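You operate a simulated robot arm through the tools that you are given. There is no shell and no other tool. Be economical: measure what you need, move in short steps, check, and stop when the job is done.

The job below is to be done with a simulated two-armed robot. You get a single attempt, and the scene is never put back.

TASK
Wash the tray of fittings in the blue parts washer; switch the pump off when the green lamp lights.
Fine: Leave the tray inside with the lid shut.

Only the result counts: the job must be done as asked and must still hold three seconds after the hand-in. Knocking over, shifting, dropping, spilling or breaking anything else fails it. Lids that push on must go on centred and level and be pressed home; caps that screw on are set level and turned clockwise until they are tight.

THE ROBOT
Two 7-joint arms with two-finger parallel grippers on one trunk, on a base that drives. Base frame: it is fixed to the floor where the robot stands at the start and does not move with it; the origin is under the middle of the robot, x ahead of it, y to its left, z up. Units: mm, degrees, N and s.
The left shoulder is at the start at [70, 163, 1395], the right one opposite. With the tool pointing down near the work surface each hand reaches from about 100 to 820 mm from the robot's upright axis, wherever it stands, measured 20 degrees to its own side. Places, roughly: blue parts washer [900, -100, 500]; blue washer lid [900, -100, 900]; drain lever [600, -100, 700]; inside of the blue parts washer [900, -100, 800]; red-knobbed lever [800, 100, 700]. Payload 3.43 kg a hand.
The TCP of each hand is the grasp point between the finger pads, 34 mm short of the fingertips. In the tool frame z runs along the fingers and y along their closing line. The gripper opens to 128 mm. The fingers are 24 mm wide and 12 mm thick; the gripper's body (48 by 130 mm) begins 96 mm behind the TCP.
Orientation is told as [roll, pitch, yaw] about the base's x, y, z axes, in that order, counted from this pose: with the fingers straight down and closing along the base's y, the tool's x points along the base's -x, its y along +y and its z along -z.

THE INTERFACE
- The arms move only by the tool apply_moves. It takes "left_series", "right_series" or both (then of equal length, played together; a hand with none holds still); each is one flat list of numbers, 7 for each row, row after row: the shift along the tool's x, y, z in m, then the turn, a rotation vector about the tool's x, y, z in degrees, then the opening, from 0 (shut) to 1 (fully open). In form: [tx, ty, tz, rx, ry, rz, grip, tx, ty, tz, rx, ry, rz, grip, ...]. A call has 1 to 12 rows; each row is the pose to reach, as a shift and turn from the pose commanded when the call began, along the tool's axes at that moment. Each row takes 0.2 s and may step no farther than 50 mm and 8.6 degrees from the row before; otherwise, or with a gripper value out of range, the whole call is refused. Where a pose cannot be reached the arm comes as near as it can. A force on the tool above 60 N (or 10 N above the force at the start of the call, whichever is more), or a blocked arm, ends the call early, and 0.2 s more pass. Each finger travels about 153 mm/s and halts on what it meets, pressing with about 29 N; the grip force reading is that of the motor and also rises with nothing between the fingers. The clock runs only during rows and for 0.2 s after the last one: add rows that repeat a pose to give the fingers time. It gives the time, the measured TCP pose, the force on the tool (base axes), the opening and the grip force at its end, in the units of the frame above (readings bear some noise), with the torque about the TCP (base axes, N m) and any sound that the robot's microphone picked up, and new pictures: "pictures" is both (left out), scene, wrist or none (wrist: the cameras of the hands that moved).
- Cameras (640 x 400 px; columns grow to the right, rows downward): "scene" is now at [135.3, -13.5, 1616.7]; the picture's right is [-0.16, -0.99, 0.00], its down [-0.63, 0.10, -0.77] and it looks along [0.76, -0.12, -0.64] (base axes); focal length 256 px, centre (320, 200). "left" rides on the left gripper at [76, 11, -160] in its tool frame; the picture's right is [-0.15, 0.99, 0.00], its down [-0.88, -0.13, -0.46] and it looks along [-0.45, -0.07, 0.89] (tool axes); focal length 234 px, centre (320, 200). "right" rides on the right gripper at [76, -11, -160] in its tool frame; the picture's right is [0.15, 0.99, 0.00], its down [-0.88, 0.13, -0.46] and it looks along [-0.45, 0.07, 0.89] (tool axes); focal length 234 px, centre (320, 200). There is no depth. A picture from a camera that has moved, and an enlarged one, comes with that camera's place and axes in the base frame and with its lens.
- raise_lower(by): slides the trunk up (or, below 0, down) by that many mm; the arms and the scene camera ride with it, the base frame stays. It gives what a move gives, with no picture.
- base_move(legs): drives the robot by 1 to 6 legs, each [ahead, left, turn to the left] in mm, mm and degrees, along the robot's own axes; the way and the turn of a leg run together, so that a leg with both is an arc; at most 1500 mm and 180 degrees a leg. The arms and the cameras ride along, it lands a little off, and it stops where it bumps. It gives what a move gives, and a new picture of the scene camera.
- turn_head(pan, tilt): turns the head with the scene camera to pan (to the left, within 86 degrees either way) and tilt (down, from -29 to 69), counted from straight ahead of the robot. It gives what a move gives, and a new picture of the scene camera.
- inspect(camera, box): a new picture of the part [left, top, right, bottom] of that camera's present view, enlarged. It takes no simulated time.
- sign_off(): hands the job in; it is judged then, once.

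Work in short steps. Places have to be worked out from the pictures, the camera data and where the tool is seen: move nearer, look again, correct. Check each grasp and each placing, and mend what went wrong. You have 120 turns and 260 pictures in all, those below and enlarged ones among them. Open the grippers and draw the arms clear of the work before you hand the job in, unless the task says otherwise; then end with one line.

The tools are called after ">>>" as name(argument=value, ...) on one line, values as JSON. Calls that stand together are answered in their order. apply_moves: Moves the arms, as the interface text tells. Its arguments: {"type":"object","properties":{"left_series":{"type":"array"},"right_series":{"type":"array"},"pictures":{"type":"string","enum":["both","scene","wrist","none"]}},"required":[]} The other tools are called the same way: raise_lower (by) slides the trunk up or down; base_move (legs) drives the base; turn_head (pan, tilt) turns the head that bears the scene camera; inspect (camera, box) takes an enlarged picture of a part of a camera's view; sign_off () hands the job in.

At the start:

```text
time: 0.0
left_tool_pos: [427.6, 110.4, 1383.1]
left_ee_rot: [-0.1, 0.0, 0.0]
left_contact_force: [0.0, 0.5, -0.2]
left_torque: [-0.04, 0.02, -0.03]
left_width: 127.9
left_gripper_force: 0.0
right_tool_pos: [400.1, -184.2, 1407.9]
right_ee_rot: [0.0, 0.0, -0.1]
right_contact_force: [0.2, 1.0, 0.1]
right_torque: [0.01, 0.0, -0.03]
right_width: 128.0
right_gripper_force: 0.0
trunk travel left (down, up): [-875.0, 65.0]
robot x, y, heading: [2.4, -2.2, 0.1]
head pan, tilt: [-9.0, 39.5]
```

scene: 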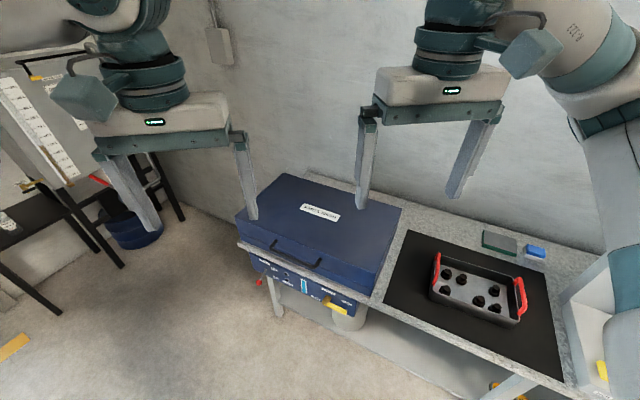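
right: 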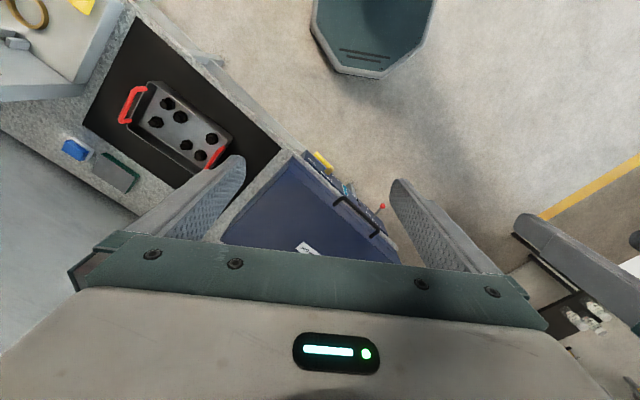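
left: 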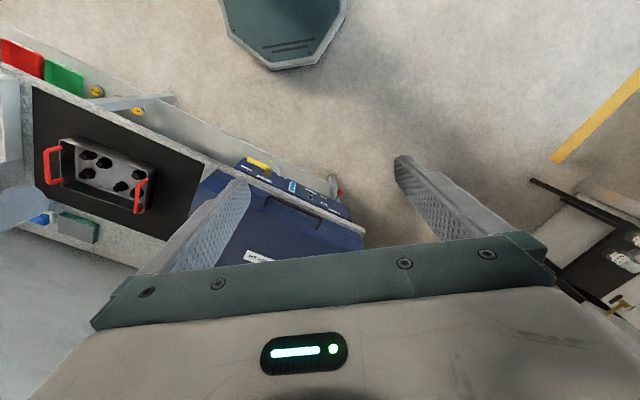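

I'll first look closely at the washer's front panel and at the tray.

>>> inspect(camera="scene", box=[220, 170, 420, 330])

>>> inspect(camera="scene", box=[380, 210, 580, 400])

>>> inspect(camera="left", box=[180, 140, 380, 270])

```text
2.50 times, centred on (320, 250) of scene
camera zoom: at [135.3, -13.5, 1616.7], right [-0.16, -0.99, 0.0], down [-0.63, 0.1, -0.77], along [0.76, -0.12, -0.64], focal length 641 px, centre (320, 75)
```

zoom: 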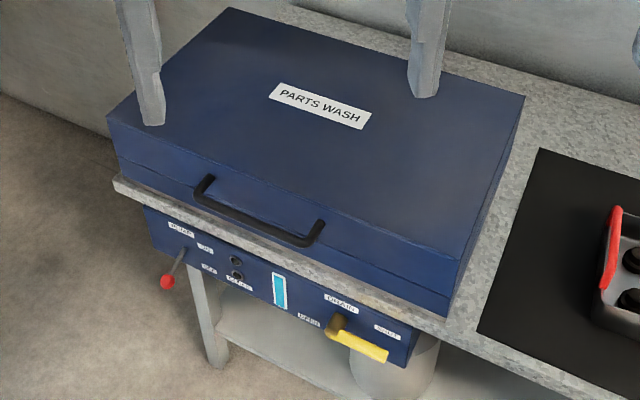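

```text
2.11 times, centred on (480, 305) of scene
camera zoom: at [135.3, -13.5, 1616.7], right [-0.16, -0.99, 0.0], down [-0.63, 0.1, -0.77], along [0.76, -0.12, -0.64], focal length 540 px, centre (-17, -21)
```

zoom: 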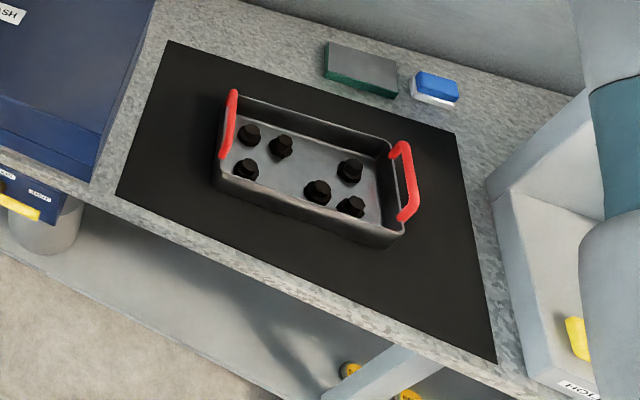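

```text
3.08 times, centred on (280, 205) of left
camera zoom: at [351.9, 122.0, 1542.7], right [0.14, 0.99, 0.0], down [0.88, -0.13, 0.46], along [0.45, -0.07, -0.89], focal length 720 px, centre (443, 185)
```

zoom: 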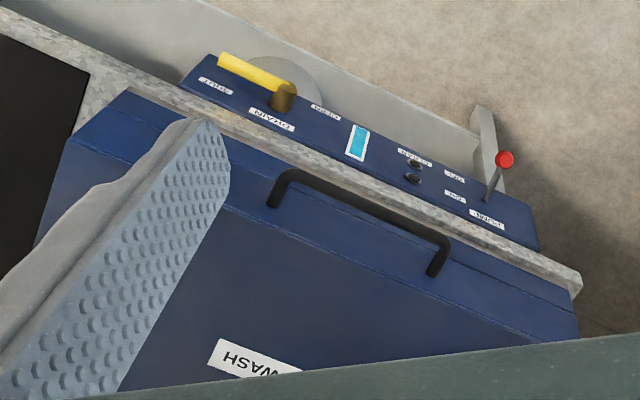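

The bench is turned about -39° from my heading, with the washer centre near [874,-129]. I look right to check what stands there before I turn the base.

>>> turn_head(pan=-55, tilt=40)

```text
time: 1.1
left_tool_pos: [428.3, 110.0, 1384.8]
left_ee_rot: [0.0, 0.1, 0.1]
left_contact_force: [0.2, 1.0, -0.9]
left_torque: [0.04, -0.04, 0.01]
left_width: 127.9
left_gripper_force: 0.0
right_tool_pos: [400.4, -184.5, 1407.5]
right_ee_rot: [-0.1, 0.0, 0.0]
right_contact_force: [0.0, -0.4, 0.4]
right_torque: [0.01, 0.02, -0.02]
right_width: 127.7
right_gripper_force: 0.2
trunk travel left (down, up): [-875.0, 65.0]
robot x, y, heading: [1.2, -3.3, -0.2]
head pan, tilt: [-55.0, 40.0]
camera scene: at [99.8, -69.8, 1616.0], right [-0.82, -0.57, 0.0], down [-0.37, 0.53, -0.77], along [0.44, -0.63, -0.64], focal length 256 px, centre (320, 200)
```

scene: 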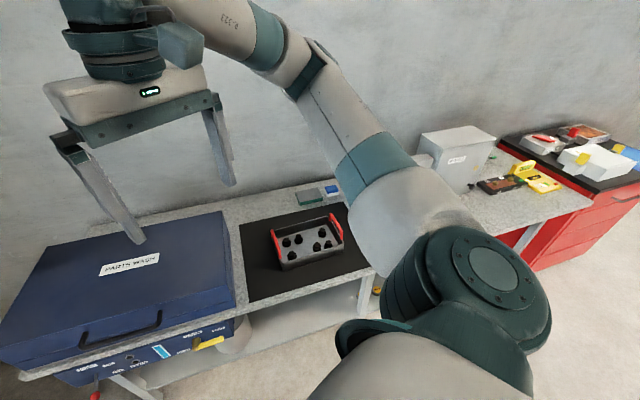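

The space on the right is clear. I turn to face the bench squarely and shift left in front of the washer.

>>> base_move(legs=[[0, 0, -39.5], [0, 250, 0]])

>>> turn_head(pan=10, tilt=45)

```text
time: 4.8
left_tool_pos: [556.9, 6.1, 1384.0]
left_ee_rot: [0.1, 0.0, -39.1]
left_contact_force: [-0.2, -0.9, 0.0]
left_torque: [0.0, -0.02, -0.01]
left_width: 128.0
left_gripper_force: 0.1
right_tool_pos: [350.9, -205.5, 1407.1]
right_ee_rot: [0.1, 0.0, -39.2]
right_contact_force: [-0.5, -0.1, 0.3]
right_torque: [0.02, -0.01, 0.01]
right_width: 128.1
right_gripper_force: 0.0
trunk travel left (down, up): [-875.0, 65.0]
robot x, y, heading: [157.0, 192.4, -39.1]
head pan, tilt: [-55.0, 40.0]
camera scene: at [189.0, 73.9, 1615.9], right [-1.0, 0.07, 0.0], down [0.05, 0.64, -0.76], along [-0.05, -0.76, -0.64], focal length 256 px, centre (320, 200)
```

scene: 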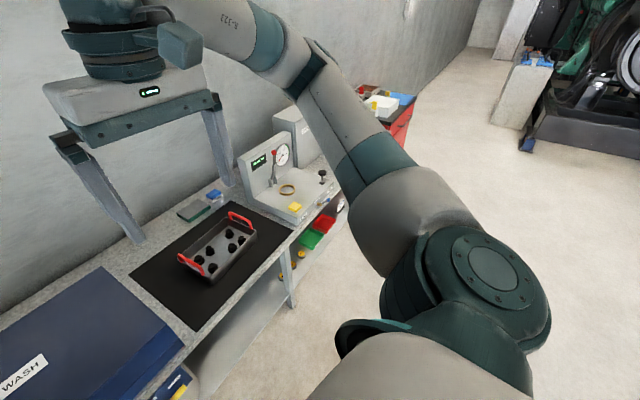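

```text
time: 6.2
left_tool_pos: [558.5, 9.0, 1382.5]
left_ee_rot: [0.0, 0.0, -39.1]
left_contact_force: [-0.1, 0.2, -0.9]
left_torque: [0.0, -0.04, 0.05]
left_width: 127.9
left_gripper_force: 0.0
right_tool_pos: [352.4, -201.9, 1407.3]
right_ee_rot: [0.0, 0.0, -39.1]
right_contact_force: [-0.3, 0.2, 0.3]
right_torque: [-0.03, 0.01, 0.02]
right_width: 128.1
right_gripper_force: 0.0
trunk travel left (down, up): [-875.0, 65.0]
robot x, y, heading: [158.7, 192.0, -39.1]
head pan, tilt: [10.0, 45.0]
camera scene: at [268.4, 121.7, 1608.8], right [-0.49, -0.87, 0.0], down [-0.62, 0.34, -0.71], along [0.62, -0.34, -0.71], focal length 256 px, centre (320, 200)
```

scene: 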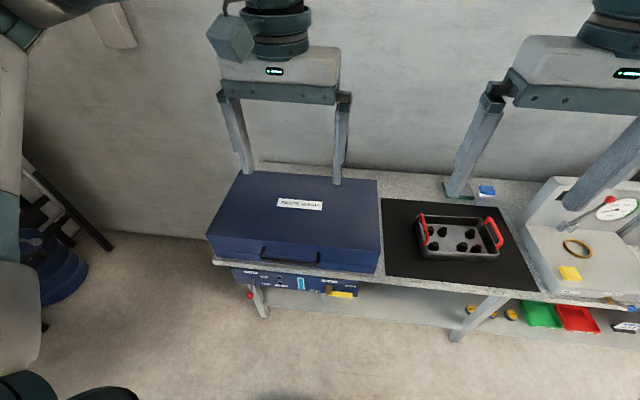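

I enlarge the washer and its panel to read the labels and measure.

>>> inspect(camera="scene", box=[200, 165, 400, 305])

>>> inspect(camera="scene", box=[230, 255, 370, 310])

>>> inspect(camera="scene", box=[380, 190, 540, 290])

```text
2.86 times, centred on (300, 235) of scene
camera zoom: at [268.4, 121.7, 1608.8], right [-0.49, -0.87, 0.0], down [-0.62, 0.34, -0.71], along [0.62, -0.34, -0.71], focal length 732 px, centre (377, 100)
```

zoom: 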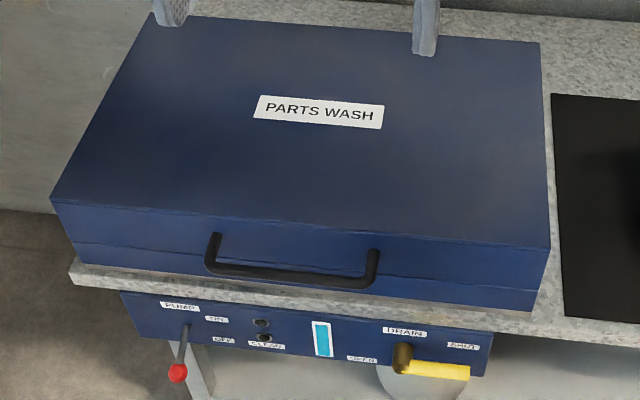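

```text
4.57 times, centred on (300, 282) of scene
camera zoom: at [268.4, 121.7, 1608.8], right [-0.49, -0.87, 0.0], down [-0.62, 0.34, -0.71], along [0.62, -0.34, -0.71], focal length 1172 px, centre (411, -177)
```

zoom: 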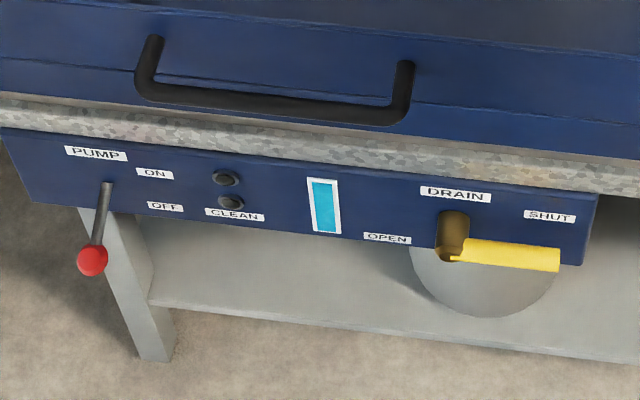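

```text
4.00 times, centred on (460, 240) of scene
camera zoom: at [268.4, 121.7, 1608.8], right [-0.49, -0.87, 0.0], down [-0.62, 0.34, -0.71], along [0.62, -0.34, -0.71], focal length 1026 px, centre (-240, 40)
```

zoom: 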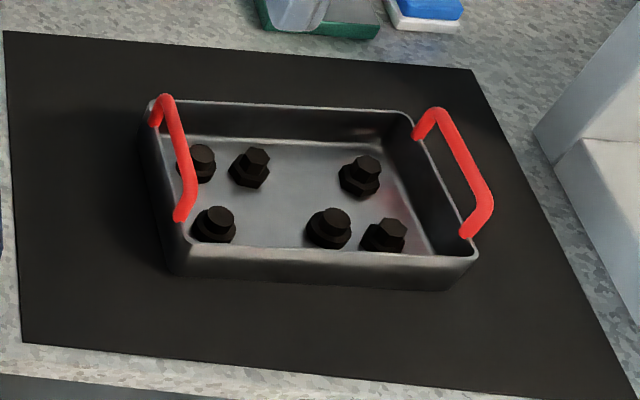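

The panel reads: pump lever down is OFF, drain lever points right to SHUT, CLEAN lamp is dark. The bench is still about 3° off my heading, so I trim the heading and come 90 mm closer.

>>> base_move(legs=[[0, 0, 3.2], [90, 0, 0]])

>>> turn_head(pan=10, tilt=55)

```text
time: 7.7
left_tool_pos: [633.6, -14.6, 1386.7]
left_ee_rot: [0.1, -0.3, -35.8]
left_contact_force: [-0.6, -0.2, -0.3]
left_torque: [-0.01, -0.06, 0.01]
left_width: 128.1
left_gripper_force: 0.1
right_tool_pos: [440.7, -239.6, 1410.2]
right_ee_rot: [0.1, -0.3, -36.0]
right_contact_force: [1.0, -0.2, -0.2]
right_torque: [-0.05, -0.04, 0.0]
right_width: 128.2
right_gripper_force: 0.0
trunk travel left (down, up): [-875.0, 65.0]
robot x, y, heading: [227.8, 144.0, -35.7]
head pan, tilt: [10.0, 45.0]
camera scene: at [336.4, 80.4, 1609.6], right [-0.44, -0.9, 0.0], down [-0.63, 0.31, -0.71], along [0.64, -0.31, -0.7], focal length 256 px, centre (320, 200)
```

scene: 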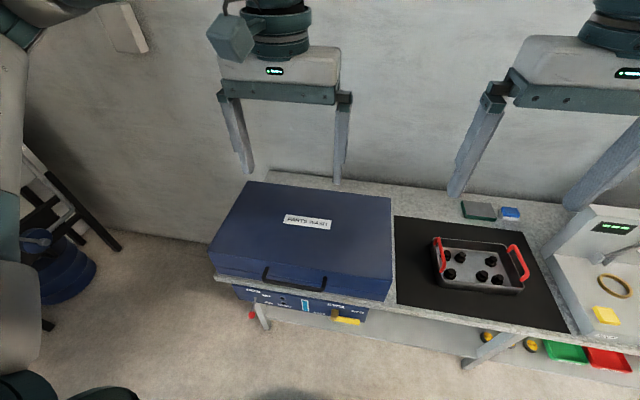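

```text
time: 8.4
left_tool_pos: [639.7, -18.6, 1384.6]
left_ee_rot: [0.0, 0.0, -35.8]
left_contact_force: [-0.3, -0.3, -0.1]
left_torque: [0.03, 0.0, -0.01]
left_width: 128.2
left_gripper_force: 0.1
right_tool_pos: [445.4, -242.2, 1408.4]
right_ee_rot: [0.0, 0.0, -35.8]
right_contact_force: [0.3, 0.7, 0.3]
right_torque: [-0.03, -0.01, -0.01]
right_width: 128.1
right_gripper_force: 0.0
trunk travel left (down, up): [-875.0, 65.0]
robot x, y, heading: [228.9, 141.6, -35.8]
head pan, tilt: [10.0, 55.0]
camera scene: at [334.8, 80.6, 1595.3], right [-0.44, -0.9, 0.0], down [-0.74, 0.36, -0.57], along [0.52, -0.25, -0.82], focal length 256 px, centre (320, 200)
```

scene: 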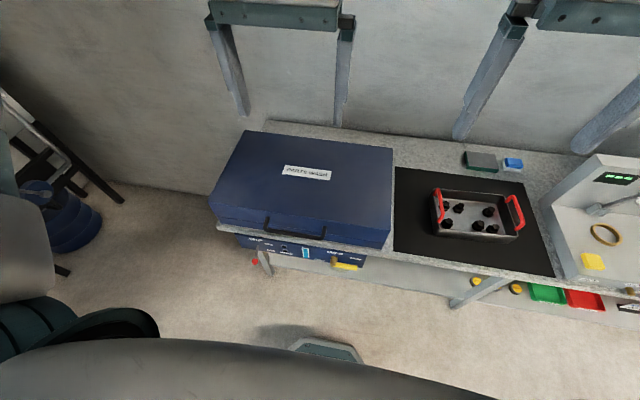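

I enlarge the lid to measure the handle and corners from here.

>>> inspect(camera="scene", box=[200, 120, 400, 280])

>>> inspect(camera="left", box=[0, 0, 640, 400])

```text
2.50 times, centred on (300, 200) of scene
camera zoom: at [334.8, 80.6, 1595.3], right [-0.44, -0.9, 0.0], down [-0.74, 0.36, -0.57], along [0.52, -0.25, -0.82], focal length 641 px, centre (370, 200)
```

zoom: 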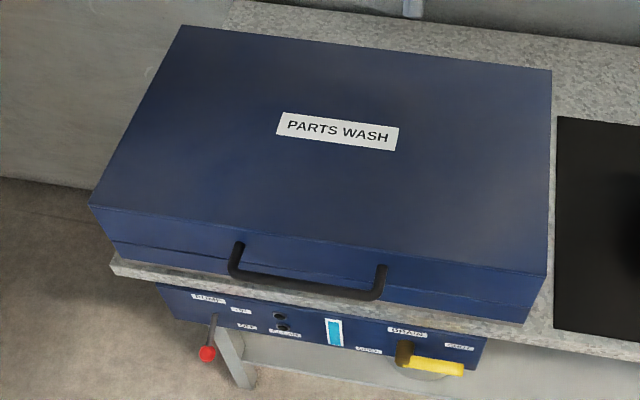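

```text
1.00 times, centred on (320, 200) of left (not enlarged: the box is as wide or as high as the picture)
camera zoom: at [584.7, 34.9, 1542.8], right [0.7, 0.72, 0.0], down [0.64, -0.62, 0.46], along [0.33, -0.32, -0.89], focal length 234 px, centre (320, 200)
```

zoom: 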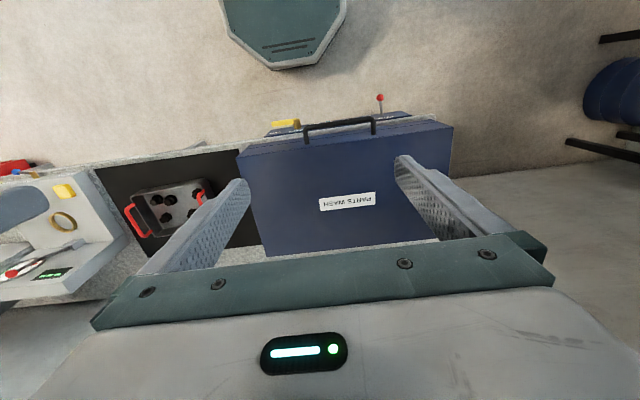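

I zoom in on the left wrist view for a second bearing on the lid corners and handle.

>>> inspect(camera="left", box=[220, 80, 470, 240])

```text
2.50 times, centred on (345, 160) of left
camera zoom: at [584.7, 34.9, 1542.8], right [0.7, 0.72, 0.0], down [0.64, -0.62, 0.46], along [0.33, -0.32, -0.89], focal length 585 px, centre (258, 300)
```

zoom: 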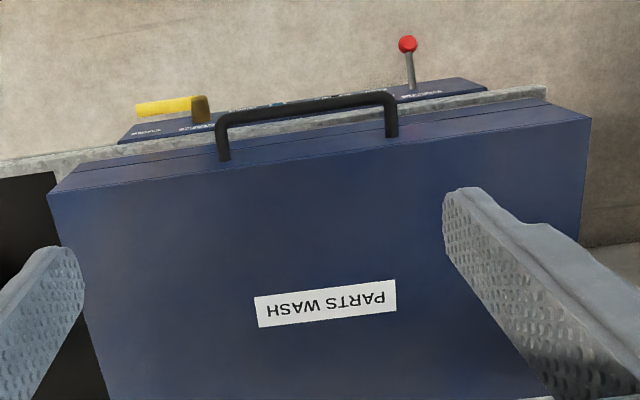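

The corners put the lid top near z≈935 and the handle bar near (456, 153, 905) in my own frame. I turn the left gripper 90° so that it closes across the bar.

>>> apply_moves(left_series=[0, 0, 0, 0, 0, 8.2, 1, 0, 0, 0, 0, 0, 16.4, 1, 0, 0, 0, 0, 0, 24.6, 1, 0, 0, 0, 0, 0, 32.8, 1, 0, 0, 0, 0, 0, 41, 1, 0, 0, 0, 0, 0, 49.2, 1, 0, 0, 0, 0, 0, 57.4, 1, 0, 0, 0, 0, 0, 65.6, 1, 0, 0, 0, 0, 0, 73.8, 1, 0, 0, 0, 0, 0, 82, 1, 0, 0, 0, 0, 0, 90, 1, 0, 0, 0, 0, 0, 90, 1], pictures="both")

```text
time: 11.0
left_tool_pos: [639.0, -19.4, 1383.9]
left_ee_rot: [0.1, 0.1, -125.9]
left_contact_force: [0.7, -0.1, -0.3]
left_torque: [-0.02, 0.02, -0.03]
left_width: 127.8
left_gripper_force: 0.1
right_tool_pos: [446.3, -241.7, 1408.5]
right_ee_rot: [0.0, -0.1, -35.8]
right_contact_force: [-0.2, 0.0, -0.1]
right_torque: [-0.02, 0.0, 0.01]
right_width: 127.8
right_gripper_force: 0.1
trunk travel left (down, up): [-875.0, 65.0]
robot x, y, heading: [229.0, 143.1, -36.2]
head pan, tilt: [10.0, 55.0]
camera scene: at [334.7, 80.8, 1595.3], right [-0.44, -0.9, 0.0], down [-0.74, 0.36, -0.57], along [0.52, -0.25, -0.82], focal length 256 px, centre (320, 200)
camera left: at [693.1, 36.4, 1543.4], right [0.72, -0.7, 0.0], down [-0.62, -0.64, 0.46], along [-0.32, -0.33, -0.89], focal length 234 px, centre (320, 200)
```

scene: 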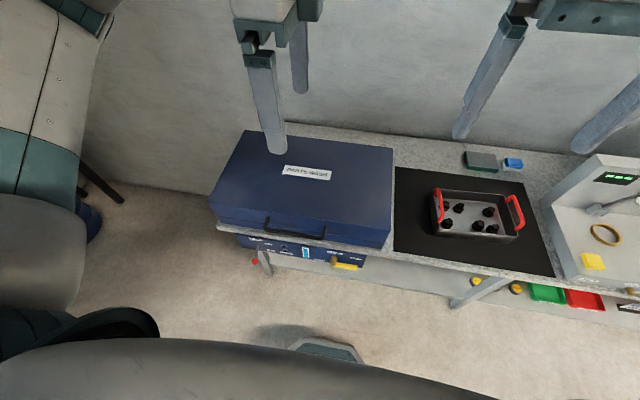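
left: 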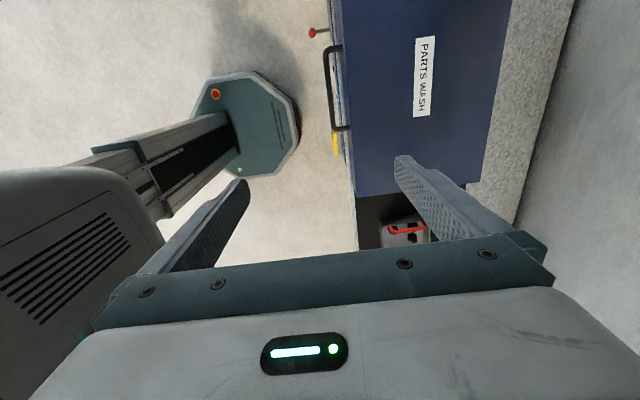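

The camera is on the left side as wanted. I pitch the left tool 45° ahead-down and lower it to a look position before the handle.

>>> apply_moves(left_series=[0.004, -0.006, 0.035, -4.5, 0, 0, 1, 0.008, -0.012, 0.07, -9, 0, 0, 1, 0.013, -0.018, 0.105, -13.5, 0, 0, 1, 0.017, -0.024, 0.14, -18, 0, 0, 1, 0.021, -0.03, 0.175, -22.5, 0, 0, 1, 0.026, -0.036, 0.21, -27, 0, 0, 1, 0.03, -0.042, 0.245, -31.5, 0, 0, 1, 0.035, -0.048, 0.28, -36, 0, 0, 1, 0.04, -0.054, 0.315, -40.5, 0, 0, 1, 0.043, -0.06, 0.335, -45, 0, 0, 1, 0.043, -0.06, 0.335, -45, 0, 0, 1], pictures="both")

```text
time: 13.4
left_tool_pos: [633.0, 8.7, 989.3]
left_ee_rot: [45.1, 0.0, -125.8]
left_contact_force: [-0.9, 0.2, 0.6]
left_torque: [-0.01, -0.01, 0.03]
left_width: 127.8
left_gripper_force: 0.2
left hand out of reach, approached as far as the arm can: row 4, 5, 6, 7, 8, 9, 10, 11
right_tool_pos: [447.3, -243.2, 1406.5]
right_ee_rot: [0.1, 0.0, -35.9]
right_contact_force: [0.7, 0.7, 0.7]
right_torque: [-0.02, 0.02, -0.01]
right_width: 128.0
right_gripper_force: 0.1
trunk travel left (down, up): [-875.0, 65.0]
robot x, y, heading: [228.3, 139.0, -35.9]
head pan, tilt: [10.0, 55.0]
camera scene: at [334.9, 80.4, 1595.3], right [-0.44, -0.9, 0.0], down [-0.74, 0.36, -0.57], along [0.52, -0.25, -0.82], focal length 256 px, centre (320, 200)
camera left: at [592.4, 132.2, 1109.2], right [0.48, -0.53, 0.7], down [-0.85, -0.47, 0.23], along [0.21, -0.71, -0.68], focal length 234 px, centre (320, 200)
```

scene: 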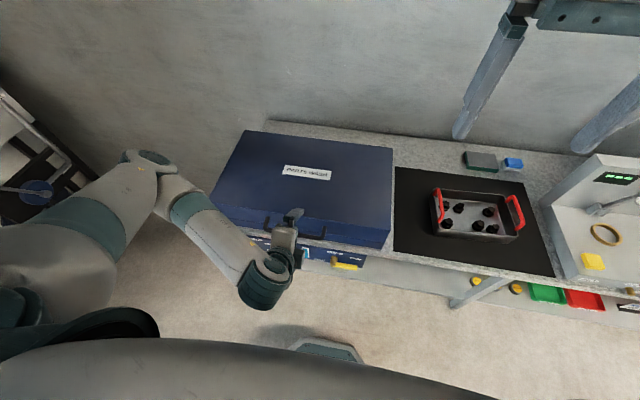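
left: 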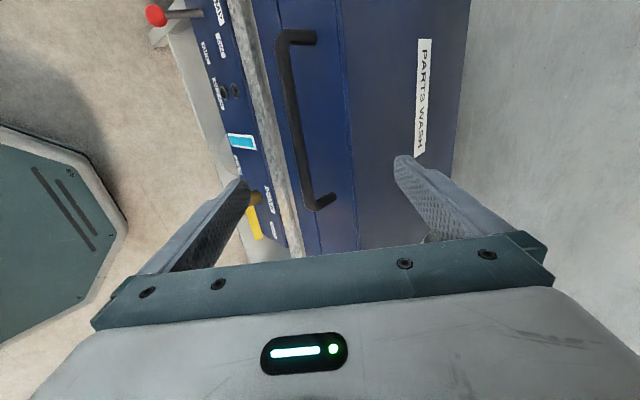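

The bar solves to about (464,157,900) in my frame, 105 mm ahead along the tool and 20 mm off. I step partway, close the fingers somewhat and look again.

>>> apply_moves(left_series=[0.01, -0.01, 0.02, 0, 0, 0, 0.6, 0.02, -0.02, 0.04, 0, 0, 0, 0.4, 0.02, -0.02, 0.04, 0, 0, 0, 0.4], pictures="wrist")

```text
time: 14.2
left_tool_pos: [654.5, 16.0, 948.3]
left_ee_rot: [45.1, 0.0, -125.8]
left_contact_force: [0.2, -0.2, -0.5]
left_torque: [0.0, 0.0, 0.07]
left_width: 51.0
left_gripper_force: 0.0
right_tool_pos: [444.8, -244.2, 1408.2]
right_ee_rot: [0.2, 0.0, -35.9]
right_contact_force: [0.6, 0.3, 0.3]
right_torque: [0.0, -0.02, 0.03]
right_width: 127.9
right_gripper_force: 0.0
trunk travel left (down, up): [-875.0, 65.0]
robot x, y, heading: [232.3, 143.7, -35.7]
head pan, tilt: [10.0, 55.0]
camera left: at [613.9, 139.4, 1068.0], right [0.48, -0.53, 0.7], down [-0.85, -0.47, 0.23], along [0.21, -0.71, -0.68], focal length 234 px, centre (320, 200)
```

left: 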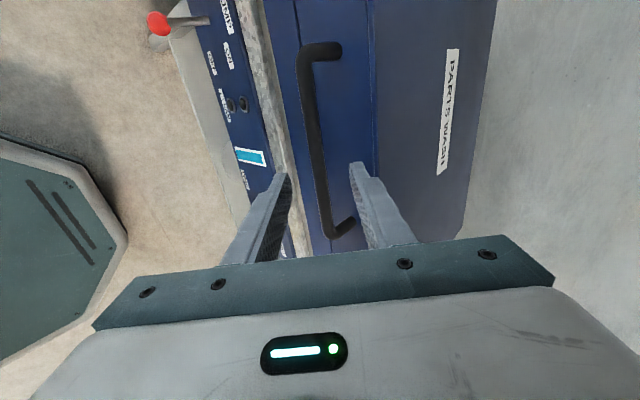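

The bar runs centred between the fingertips. I advance 52 mm along the tool and close.

>>> apply_moves(left_series=[0, 0, 0.02, 0, 0, 0, 0.38, 0, 0, 0.04, 0, 0, 0, 0.38, 0, 0, 0.052, 0, 0, 0, 0.38, 0, 0, 0.052, 0, 0, 0, 0.1, 0, 0, 0.052, 0, 0, 0, 0, 0, 0, 0.052, 0, 0, 0, 0], pictures="both")

```text
time: 15.6
left_tool_pos: [680.5, -3.8, 913.3]
left_ee_rot: [45.1, 0.0, -125.7]
left_contact_force: [-7.3, 9.4, 7.4]
left_torque: [-0.1, 0.14, -0.14]
left_width: 13.6
left_gripper_force: 44.7
right_tool_pos: [444.6, -240.5, 1408.2]
right_ee_rot: [0.0, -0.1, -35.9]
right_contact_force: [-0.2, -0.2, -0.2]
right_torque: [0.01, -0.03, 0.01]
right_width: 127.7
right_gripper_force: 0.1
trunk travel left (down, up): [-875.0, 65.0]
robot x, y, heading: [231.7, 140.6, -35.8]
head pan, tilt: [10.0, 55.0]
camera scene: at [332.6, 82.9, 1595.6], right [-0.44, -0.9, 0.0], down [-0.74, 0.36, -0.57], along [0.52, -0.25, -0.82], focal length 256 px, centre (320, 200)
camera left: at [641.4, 119.1, 1032.8], right [0.48, -0.53, 0.7], down [-0.85, -0.47, 0.23], along [0.21, -0.71, -0.68], focal length 234 px, centre (320, 200)
```

scene: 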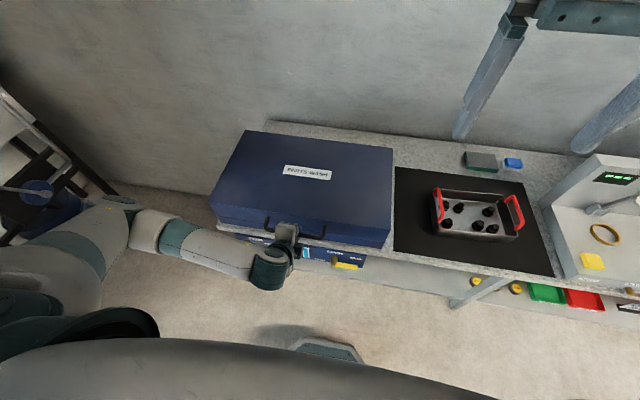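
left: 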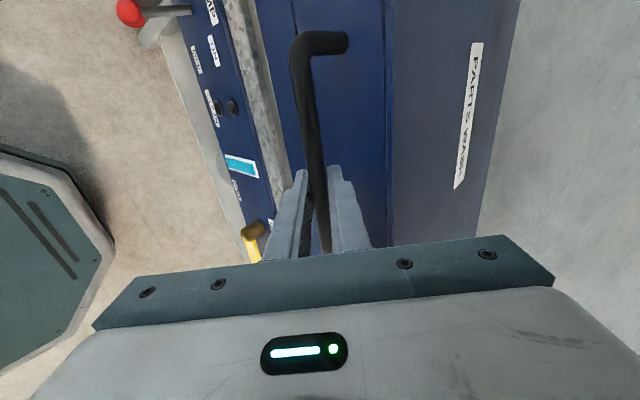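

The bar is gripped (13.6 mm). Now I lift the lid along its arc about a hinge near x≈853, first to 28°.

>>> apply_moves(left_series=[0, 0.0106, -0.009, 1.4, 0, 0, 0, 0, 0.0272, -0.022, 3.5, 0, 0, 0, 0, 0.0503, -0.0378, 6.3, 0, 0, 0, 0, 0.0805, -0.0553, 9.8, 0, 0, 0, 0, 0.1123, -0.0701, 13.3, 0, 0, 0, 0, 0.1452, -0.0821, 16.8, 0, 0, 0, 0, 0.1722, -0.0896, 19.6, 0, 0, 0], pictures="both")

```text
time: 17.2
left_tool_pos: [738.1, -45.6, 1094.4]
left_ee_rot: [25.1, 0.0, -125.6]
left_contact_force: [34.0, -17.4, -29.2]
left_torque: [0.14, -0.29, -0.19]
left_width: 14.0
left_gripper_force: 44.7
right_tool_pos: [456.1, -246.6, 1404.6]
right_ee_rot: [0.0, 0.4, -36.0]
right_contact_force: [0.1, 0.2, -0.1]
right_torque: [0.05, -0.03, 0.01]
right_width: 127.7
right_gripper_force: 0.0
trunk travel left (down, up): [-875.0, 65.0]
robot x, y, heading: [228.0, 139.5, -36.1]
head pan, tilt: [10.0, 55.0]
camera scene: at [345.8, 75.1, 1594.0], right [-0.44, -0.9, 0.0], down [-0.74, 0.36, -0.57], along [0.51, -0.25, -0.82], focal length 256 px, centre (320, 200)
camera left: at [735.7, 50.1, 1241.9], right [0.64, -0.64, 0.42], down [-0.77, -0.53, 0.36], along [-0.01, -0.55, -0.83], focal length 234 px, centre (320, 200)
```

scene: 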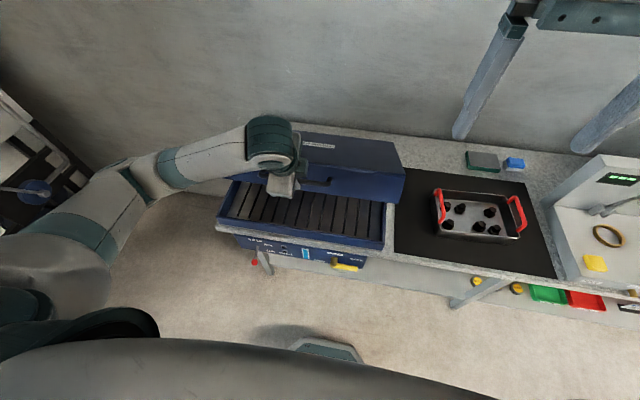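
left: 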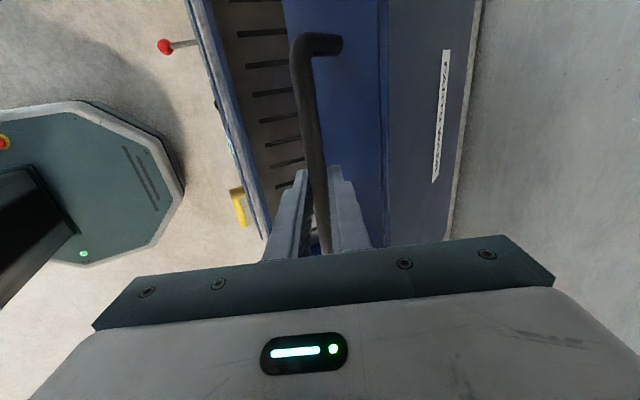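

The lid swings freely and shows a slatted rack inside. The measured arc puts the hinge nearer (839, 862), so I continue with that arc to 58°.

>>> apply_moves(left_series=[0, 0.0342, -0.0033, 2.4, 0, 0, 0, 0, 0.0655, -0.0163, 5.1, 0, 0, 0, 0, 0.0978, -0.0263, 7.8, 0, 0, 0, 0, 0.1309, -0.0337, 10.5, 0, 0, 0, 0, 0.1644, -0.0381, 13.2, 0, 0, 0, 0, 0.1983, -0.0396, 15.9, 0, 0, 0], pictures="both")

```text
time: 18.6
left_tool_pos: [861.5, -136.2, 1220.7]
left_ee_rot: [9.7, -0.2, -125.8]
left_contact_force: [-3.5, 3.7, 9.3]
left_torque: [0.3, 0.14, -0.09]
left_width: 13.6
left_gripper_force: 44.9
right_tool_pos: [443.7, -241.2, 1407.8]
right_ee_rot: [0.0, 0.0, -35.9]
right_contact_force: [-0.4, -1.0, 0.1]
right_torque: [0.04, -0.01, 0.01]
right_width: 127.9
right_gripper_force: 0.1
trunk travel left (down, up): [-875.0, 65.0]
robot x, y, heading: [225.6, 140.7, -35.7]
head pan, tilt: [10.0, 55.0]
camera scene: at [332.9, 82.0, 1595.6], right [-0.44, -0.9, 0.0], down [-0.74, 0.36, -0.57], along [0.52, -0.25, -0.82], focal length 256 px, centre (320, 200)
camera left: at [893.4, -64.3, 1378.8], right [0.71, -0.69, 0.17], down [-0.68, -0.59, 0.43], along [-0.2, -0.42, -0.89], focal length 234 px, centre (320, 200)
```

scene: 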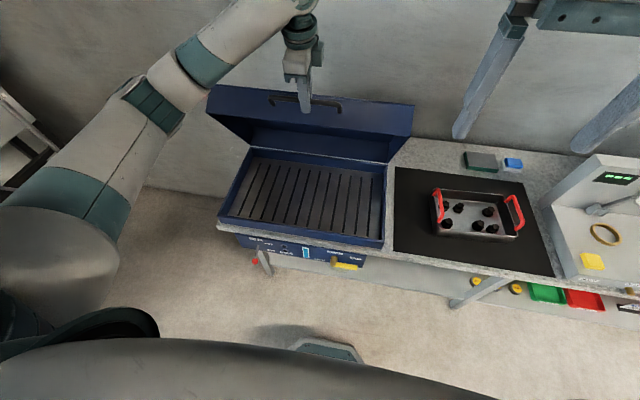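
left: 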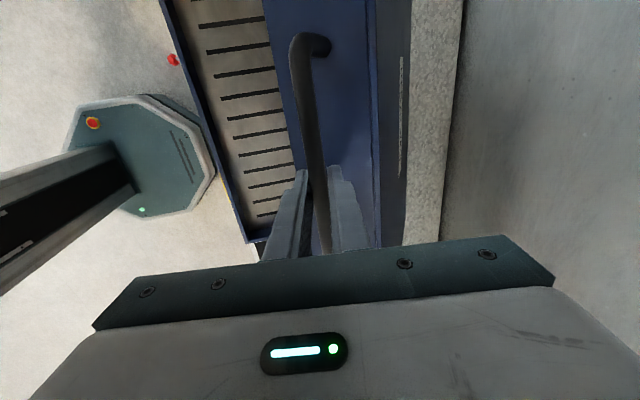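

The arc model fits well, with little force left. I carry the lid on toward upright, watching for a stop.

>>> apply_moves(left_series=[0, 0.033, -0.008, 2.7, 0, 0, 0, 0, 0.0665, -0.0131, 5.4, 0, 0, 0, 0, 0.1003, -0.0151, 8.1, 0, 0, 0, 0, 0.1339, -0.0144, 9.5, 0, 0, 0, 0, 0.1671, -0.0109, 10.5, 0, 0, 0, 0, 0.2001, -0.0043, 11.5, 0, 0, 0], pictures="both")

```text
time: 20.0
left_tool_pos: [967.4, -220.5, 1262.4]
left_ee_rot: [-1.1, 0.2, -126.4]
left_contact_force: [-20.1, -16.4, 28.2]
left_torque: [0.29, -0.17, 1.07]
left_width: 13.8
left_gripper_force: 45.9
left hand out of reach, approached as far as the arm can: row 5, 6
right_tool_pos: [426.4, -247.9, 1409.1]
right_ee_rot: [0.4, -0.5, -36.2]
right_contact_force: [-0.8, 0.1, -0.1]
right_torque: [0.0, -0.1, 0.0]
right_width: 128.3
right_gripper_force: 0.0
trunk travel left (down, up): [-875.0, 65.0]
robot x, y, heading: [228.3, 140.3, -36.4]
head pan, tilt: [10.0, 55.0]
camera scene: at [315.1, 76.5, 1597.1], right [-0.44, -0.9, -0.01], down [-0.73, 0.36, -0.58], along [0.52, -0.25, -0.81], focal length 256 px, centre (320, 200)
camera left: at [1023.4, -167.7, 1422.6], right [0.71, -0.71, -0.02], down [-0.62, -0.64, 0.45], along [-0.33, -0.31, -0.89], focal length 234 px, centre (320, 200)
```

scene: 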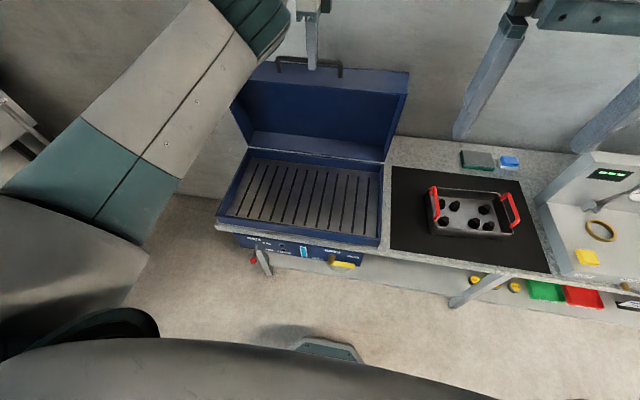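
left: 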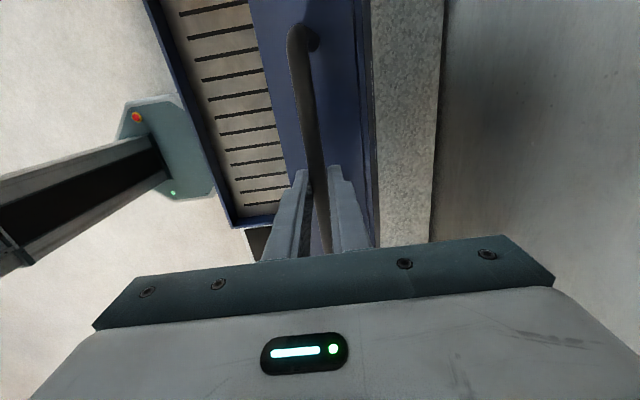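

The lid stands at roughly 80°, at the arm's reach limit. I loosen the grip slightly with the fingers still straddling the bar, to see if the lid stays by itself.

>>> apply_moves(left_series=[0, -0.004, 0, 0, 0, 0, 0.1, 0, -0.004, 0, 0, 0, 0, 0.3, 0, -0.004, 0, 0, 0, 0, 0.3, 0, -0.004, 0, 0, 0, 0, 0.3], pictures="both")

```text
time: 21.0
left_tool_pos: [987.6, -207.2, 1250.4]
left_ee_rot: [-2.2, -0.1, -125.7]
left_contact_force: [0.2, -0.1, 0.1]
left_torque: [-0.03, 0.0, 0.01]
left_width: 38.2
left_gripper_force: 0.1
right_tool_pos: [449.1, -242.1, 1407.9]
right_ee_rot: [-0.1, 0.1, -35.8]
right_contact_force: [1.2, -0.1, -0.1]
right_torque: [-0.03, 0.05, 0.0]
right_width: 128.1
right_gripper_force: 0.0
trunk travel left (down, up): [-875.0, 65.0]
robot x, y, heading: [224.9, 142.0, -35.7]
head pan, tilt: [10.0, 55.0]
camera scene: at [338.0, 81.1, 1595.1], right [-0.44, -0.9, 0.0], down [-0.74, 0.36, -0.57], along [0.51, -0.25, -0.82], focal length 256 px, centre (320, 200)
camera left: at [1047.0, -154.6, 1408.3], right [0.72, -0.7, -0.04], down [-0.61, -0.65, 0.46], along [-0.35, -0.31, -0.89], focal length 234 px, centre (320, 200)
```

scene: 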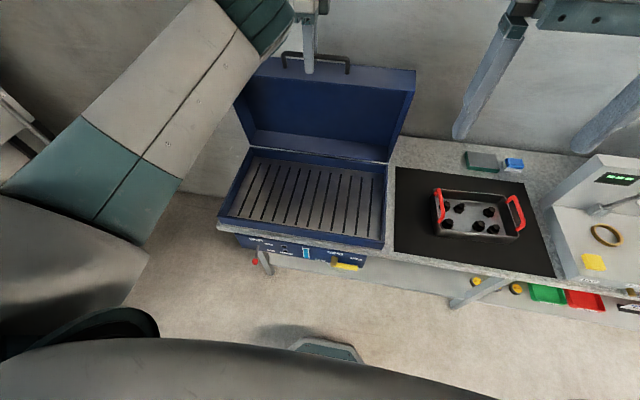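
left: 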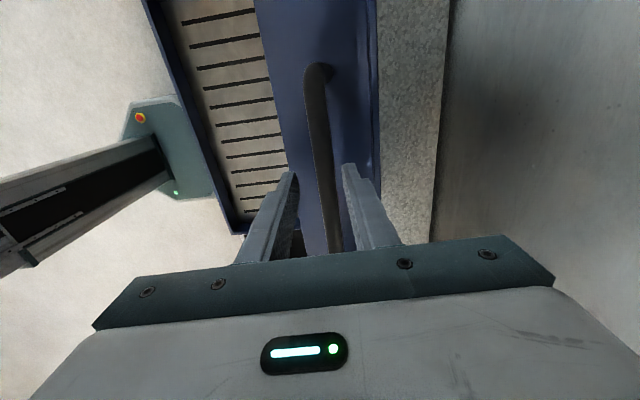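

The lid stands on its own, with zero force and the bar free between the fingers. I open a bit more and draw the hand straight back off the handle.

>>> apply_moves(left_series=[0, 0, -0.02, 0, 0, 0, 0.35, 0, 0, -0.045, 0, 0, 0, 0.35, 0, -0.01, -0.07, 0, 0, 0, 0.35, 0, -0.05, -0.085, 0, 0, 0, 0.35, 0, -0.09, -0.09, 0, 0, 0, 0.35], pictures="scene")

```text
time: 22.2
left_tool_pos: [911.1, -149.3, 1345.9]
left_ee_rot: [-2.0, 0.0, -125.6]
left_contact_force: [-0.2, 1.0, -0.3]
left_torque: [-0.05, -0.05, 0.03]
left_width: 45.0
left_gripper_force: 0.1
left hand out of reach, approached as far as the arm can: row 2
right_tool_pos: [443.4, -241.1, 1409.3]
right_ee_rot: [0.1, -0.2, -35.8]
right_contact_force: [-1.0, -0.7, -0.4]
right_torque: [0.01, -0.02, -0.01]
right_width: 128.1
right_gripper_force: 0.0
trunk travel left (down, up): [-875.0, 65.0]
robot x, y, heading: [230.3, 139.2, -36.0]
head pan, tilt: [10.0, 55.0]
camera scene: at [332.5, 82.5, 1595.5], right [-0.44, -0.9, 0.0], down [-0.74, 0.36, -0.57], along [0.52, -0.25, -0.82], focal length 256 px, centre (320, 200)
```

scene: 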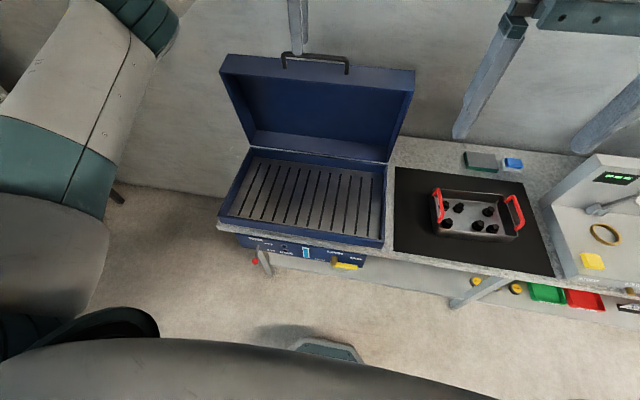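

The lid holds open. I enlarge the tray and the washer's inside to measure them.

>>> inspect(camera="scene", box=[395, 155, 555, 275])

>>> inspect(camera="scene", box=[205, 120, 405, 280])

>>> inspect(camera="right", box=[0, 0, 400, 260])

```text
3.33 times, centred on (475, 215) of scene
camera zoom: at [332.5, 82.5, 1595.5], right [-0.44, -0.9, 0.0], down [-0.74, 0.36, -0.57], along [0.52, -0.25, -0.82], focal length 855 px, centre (-197, 150)
```

zoom: 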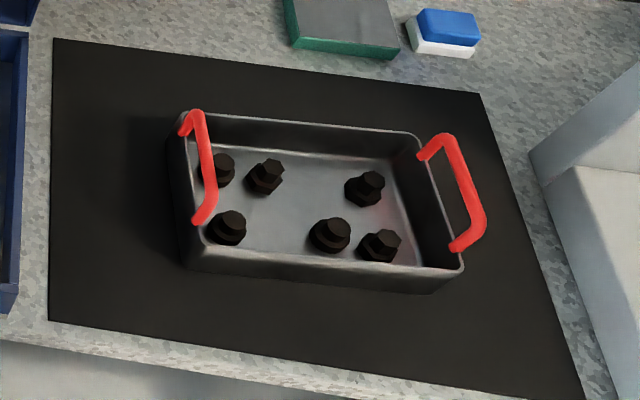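

```text
2.50 times, centred on (305, 200) of scene
camera zoom: at [332.5, 82.5, 1595.5], right [-0.44, -0.9, 0.0], down [-0.74, 0.36, -0.57], along [0.52, -0.25, -0.82], focal length 641 px, centre (358, 200)
```

zoom: 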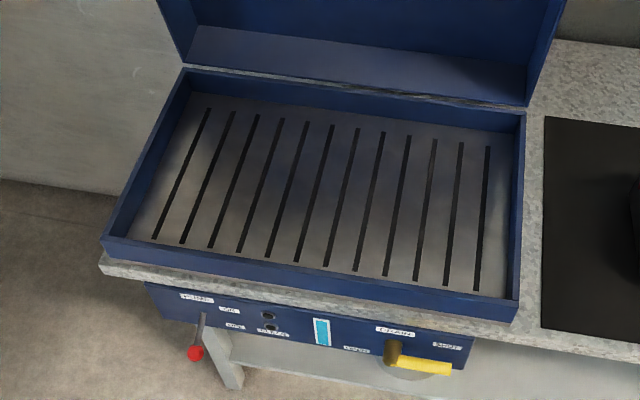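

```text
1.54 times, centred on (200, 130) of right
camera zoom: at [375.5, -205.1, 1568.9], right [0.46, 0.89, 0.0], down [0.79, -0.41, 0.46], along [0.41, -0.21, -0.89], focal length 360 px, centre (505, 308)
```

zoom: 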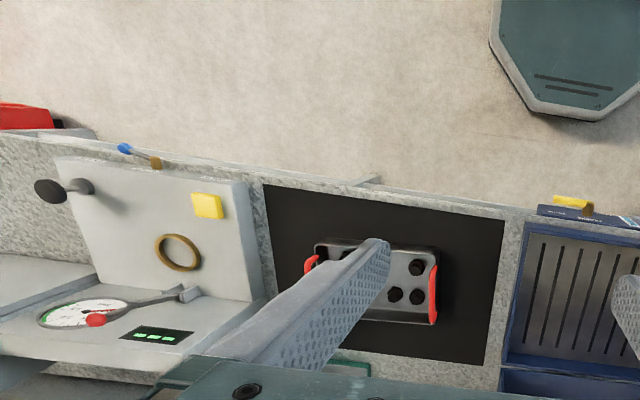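

The washer rim is near z≈858 with its interior centred at (675,155) in my frame. I bring the left hand back and turn it to close along y, ready for two-handed carrying.

>>> apply_moves(left_series=[0, -0.03, 0, 0, 0, -8, 0.6, 0, -0.06, 0, 0, 0, -16, 1, 0, -0.09, 0, 0, 0, -24, 1, 0, -0.12, 0, 0, 0, -32, 1, 0, -0.15, 0, 0, 0, -40.5, 1, 0, -0.18, 0, 0, 0, -49, 1, 0, -0.21, 0.0, 0, 0, -57.5, 1, 0, -0.23, 0.01, 0, 0, -66, 1, 0, -0.25, 0.03, 0, 0, -74.5, 1, 0, -0.26, 0.05, 0, 0, -83, 1, 0, -0.27, 0.08, 0, 0, -90, 1, 0, -0.27, 0.08, 0, 0, -90, 1], pictures="none")

>>> base_move(legs=[[0, -430, 0]])

```text
time: 24.8
left_tool_pos: [692.3, 5.6, 1272.9]
left_ee_rot: [0.0, 1.9, -35.6]
left_contact_force: [0.7, 0.3, 0.4]
left_torque: [-0.04, 0.01, 0.0]
left_width: 127.9
left_gripper_force: 0.0
right_tool_pos: [444.8, -242.7, 1408.3]
right_ee_rot: [0.1, 0.0, -35.8]
right_contact_force: [0.0, -0.4, -1.1]
right_torque: [0.01, 0.01, 0.0]
right_width: 128.0
right_gripper_force: 0.1
trunk travel left (down, up): [-875.0, 65.0]
robot x, y, heading: [226.2, 139.4, -35.7]
head pan, tilt: [10.0, 55.0]
```

```text
time: 27.4
left_tool_pos: [437.6, -346.3, 1273.9]
left_ee_rot: [-0.1, 1.9, -36.0]
left_contact_force: [-0.9, -0.9, 0.3]
left_torque: [-0.02, 0.0, 0.01]
left_width: 127.9
left_gripper_force: 0.0
right_tool_pos: [190.6, -593.8, 1408.3]
right_ee_rot: [-0.1, 0.1, -36.0]
right_contact_force: [1.0, 0.3, -0.4]
right_torque: [0.01, -0.01, 0.01]
right_width: 128.2
right_gripper_force: 0.0
trunk travel left (down, up): [-875.0, 65.0]
robot x, y, heading: [-23.0, -212.1, -35.8]
head pan, tilt: [10.0, 55.0]
camera scene: at [80.8, -269.5, 1595.3], right [-0.44, -0.9, 0.0], down [-0.74, 0.36, -0.57], along [0.51, -0.25, -0.82], focal length 256 px, centre (320, 200)
```

scene: 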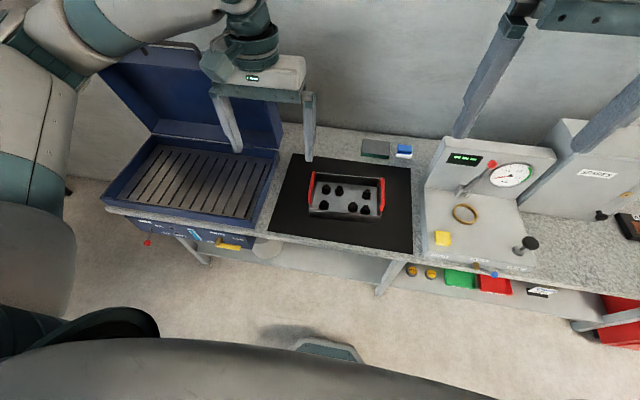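

I enlarge the tray from this central position.

>>> inspect(camera="scene", box=[260, 145, 430, 260])

>>> inspect(camera="left", box=[0, 0, 640, 400])

>>> inspect(camera="right", box=[0, 0, 640, 400])

```text
3.48 times, centred on (345, 202) of scene
camera zoom: at [80.8, -269.5, 1595.3], right [-0.44, -0.9, 0.0], down [-0.74, 0.36, -0.57], along [0.51, -0.25, -0.82], focal length 892 px, centre (233, 191)
```

zoom: 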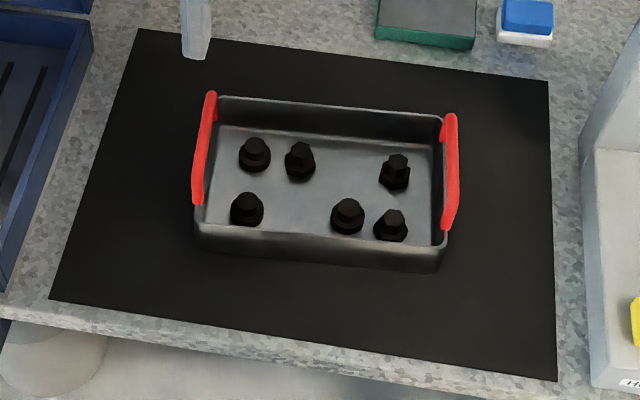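

```text
1.00 times, centred on (320, 200) of left (not enlarged: the box is as wide or as high as the picture)
camera zoom: at [387.9, -295.0, 1434.7], right [0.7, 0.71, -0.01], down [0.65, -0.63, 0.43], along [0.3, -0.3, -0.9], focal length 234 px, centre (320, 200)
```

zoom: 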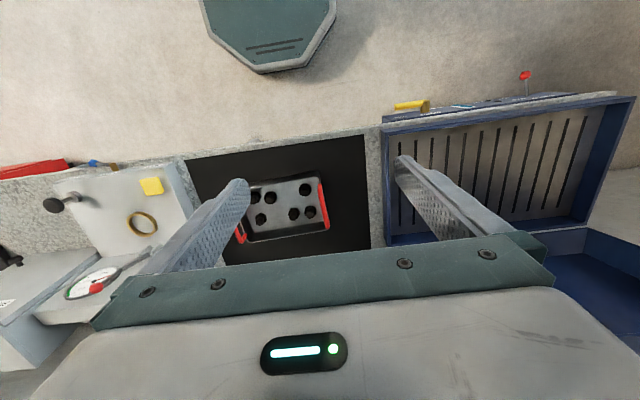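

```text
1.00 times, centred on (320, 200) of right (not enlarged: the box is as wide or as high as the picture)
camera zoom: at [122.8, -557.3, 1568.6], right [0.46, 0.89, 0.0], down [0.79, -0.41, 0.46], along [0.4, -0.21, -0.89], focal length 234 px, centre (320, 200)
```

zoom: 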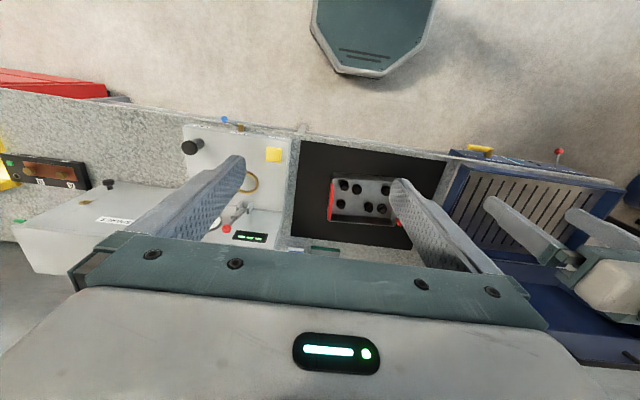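

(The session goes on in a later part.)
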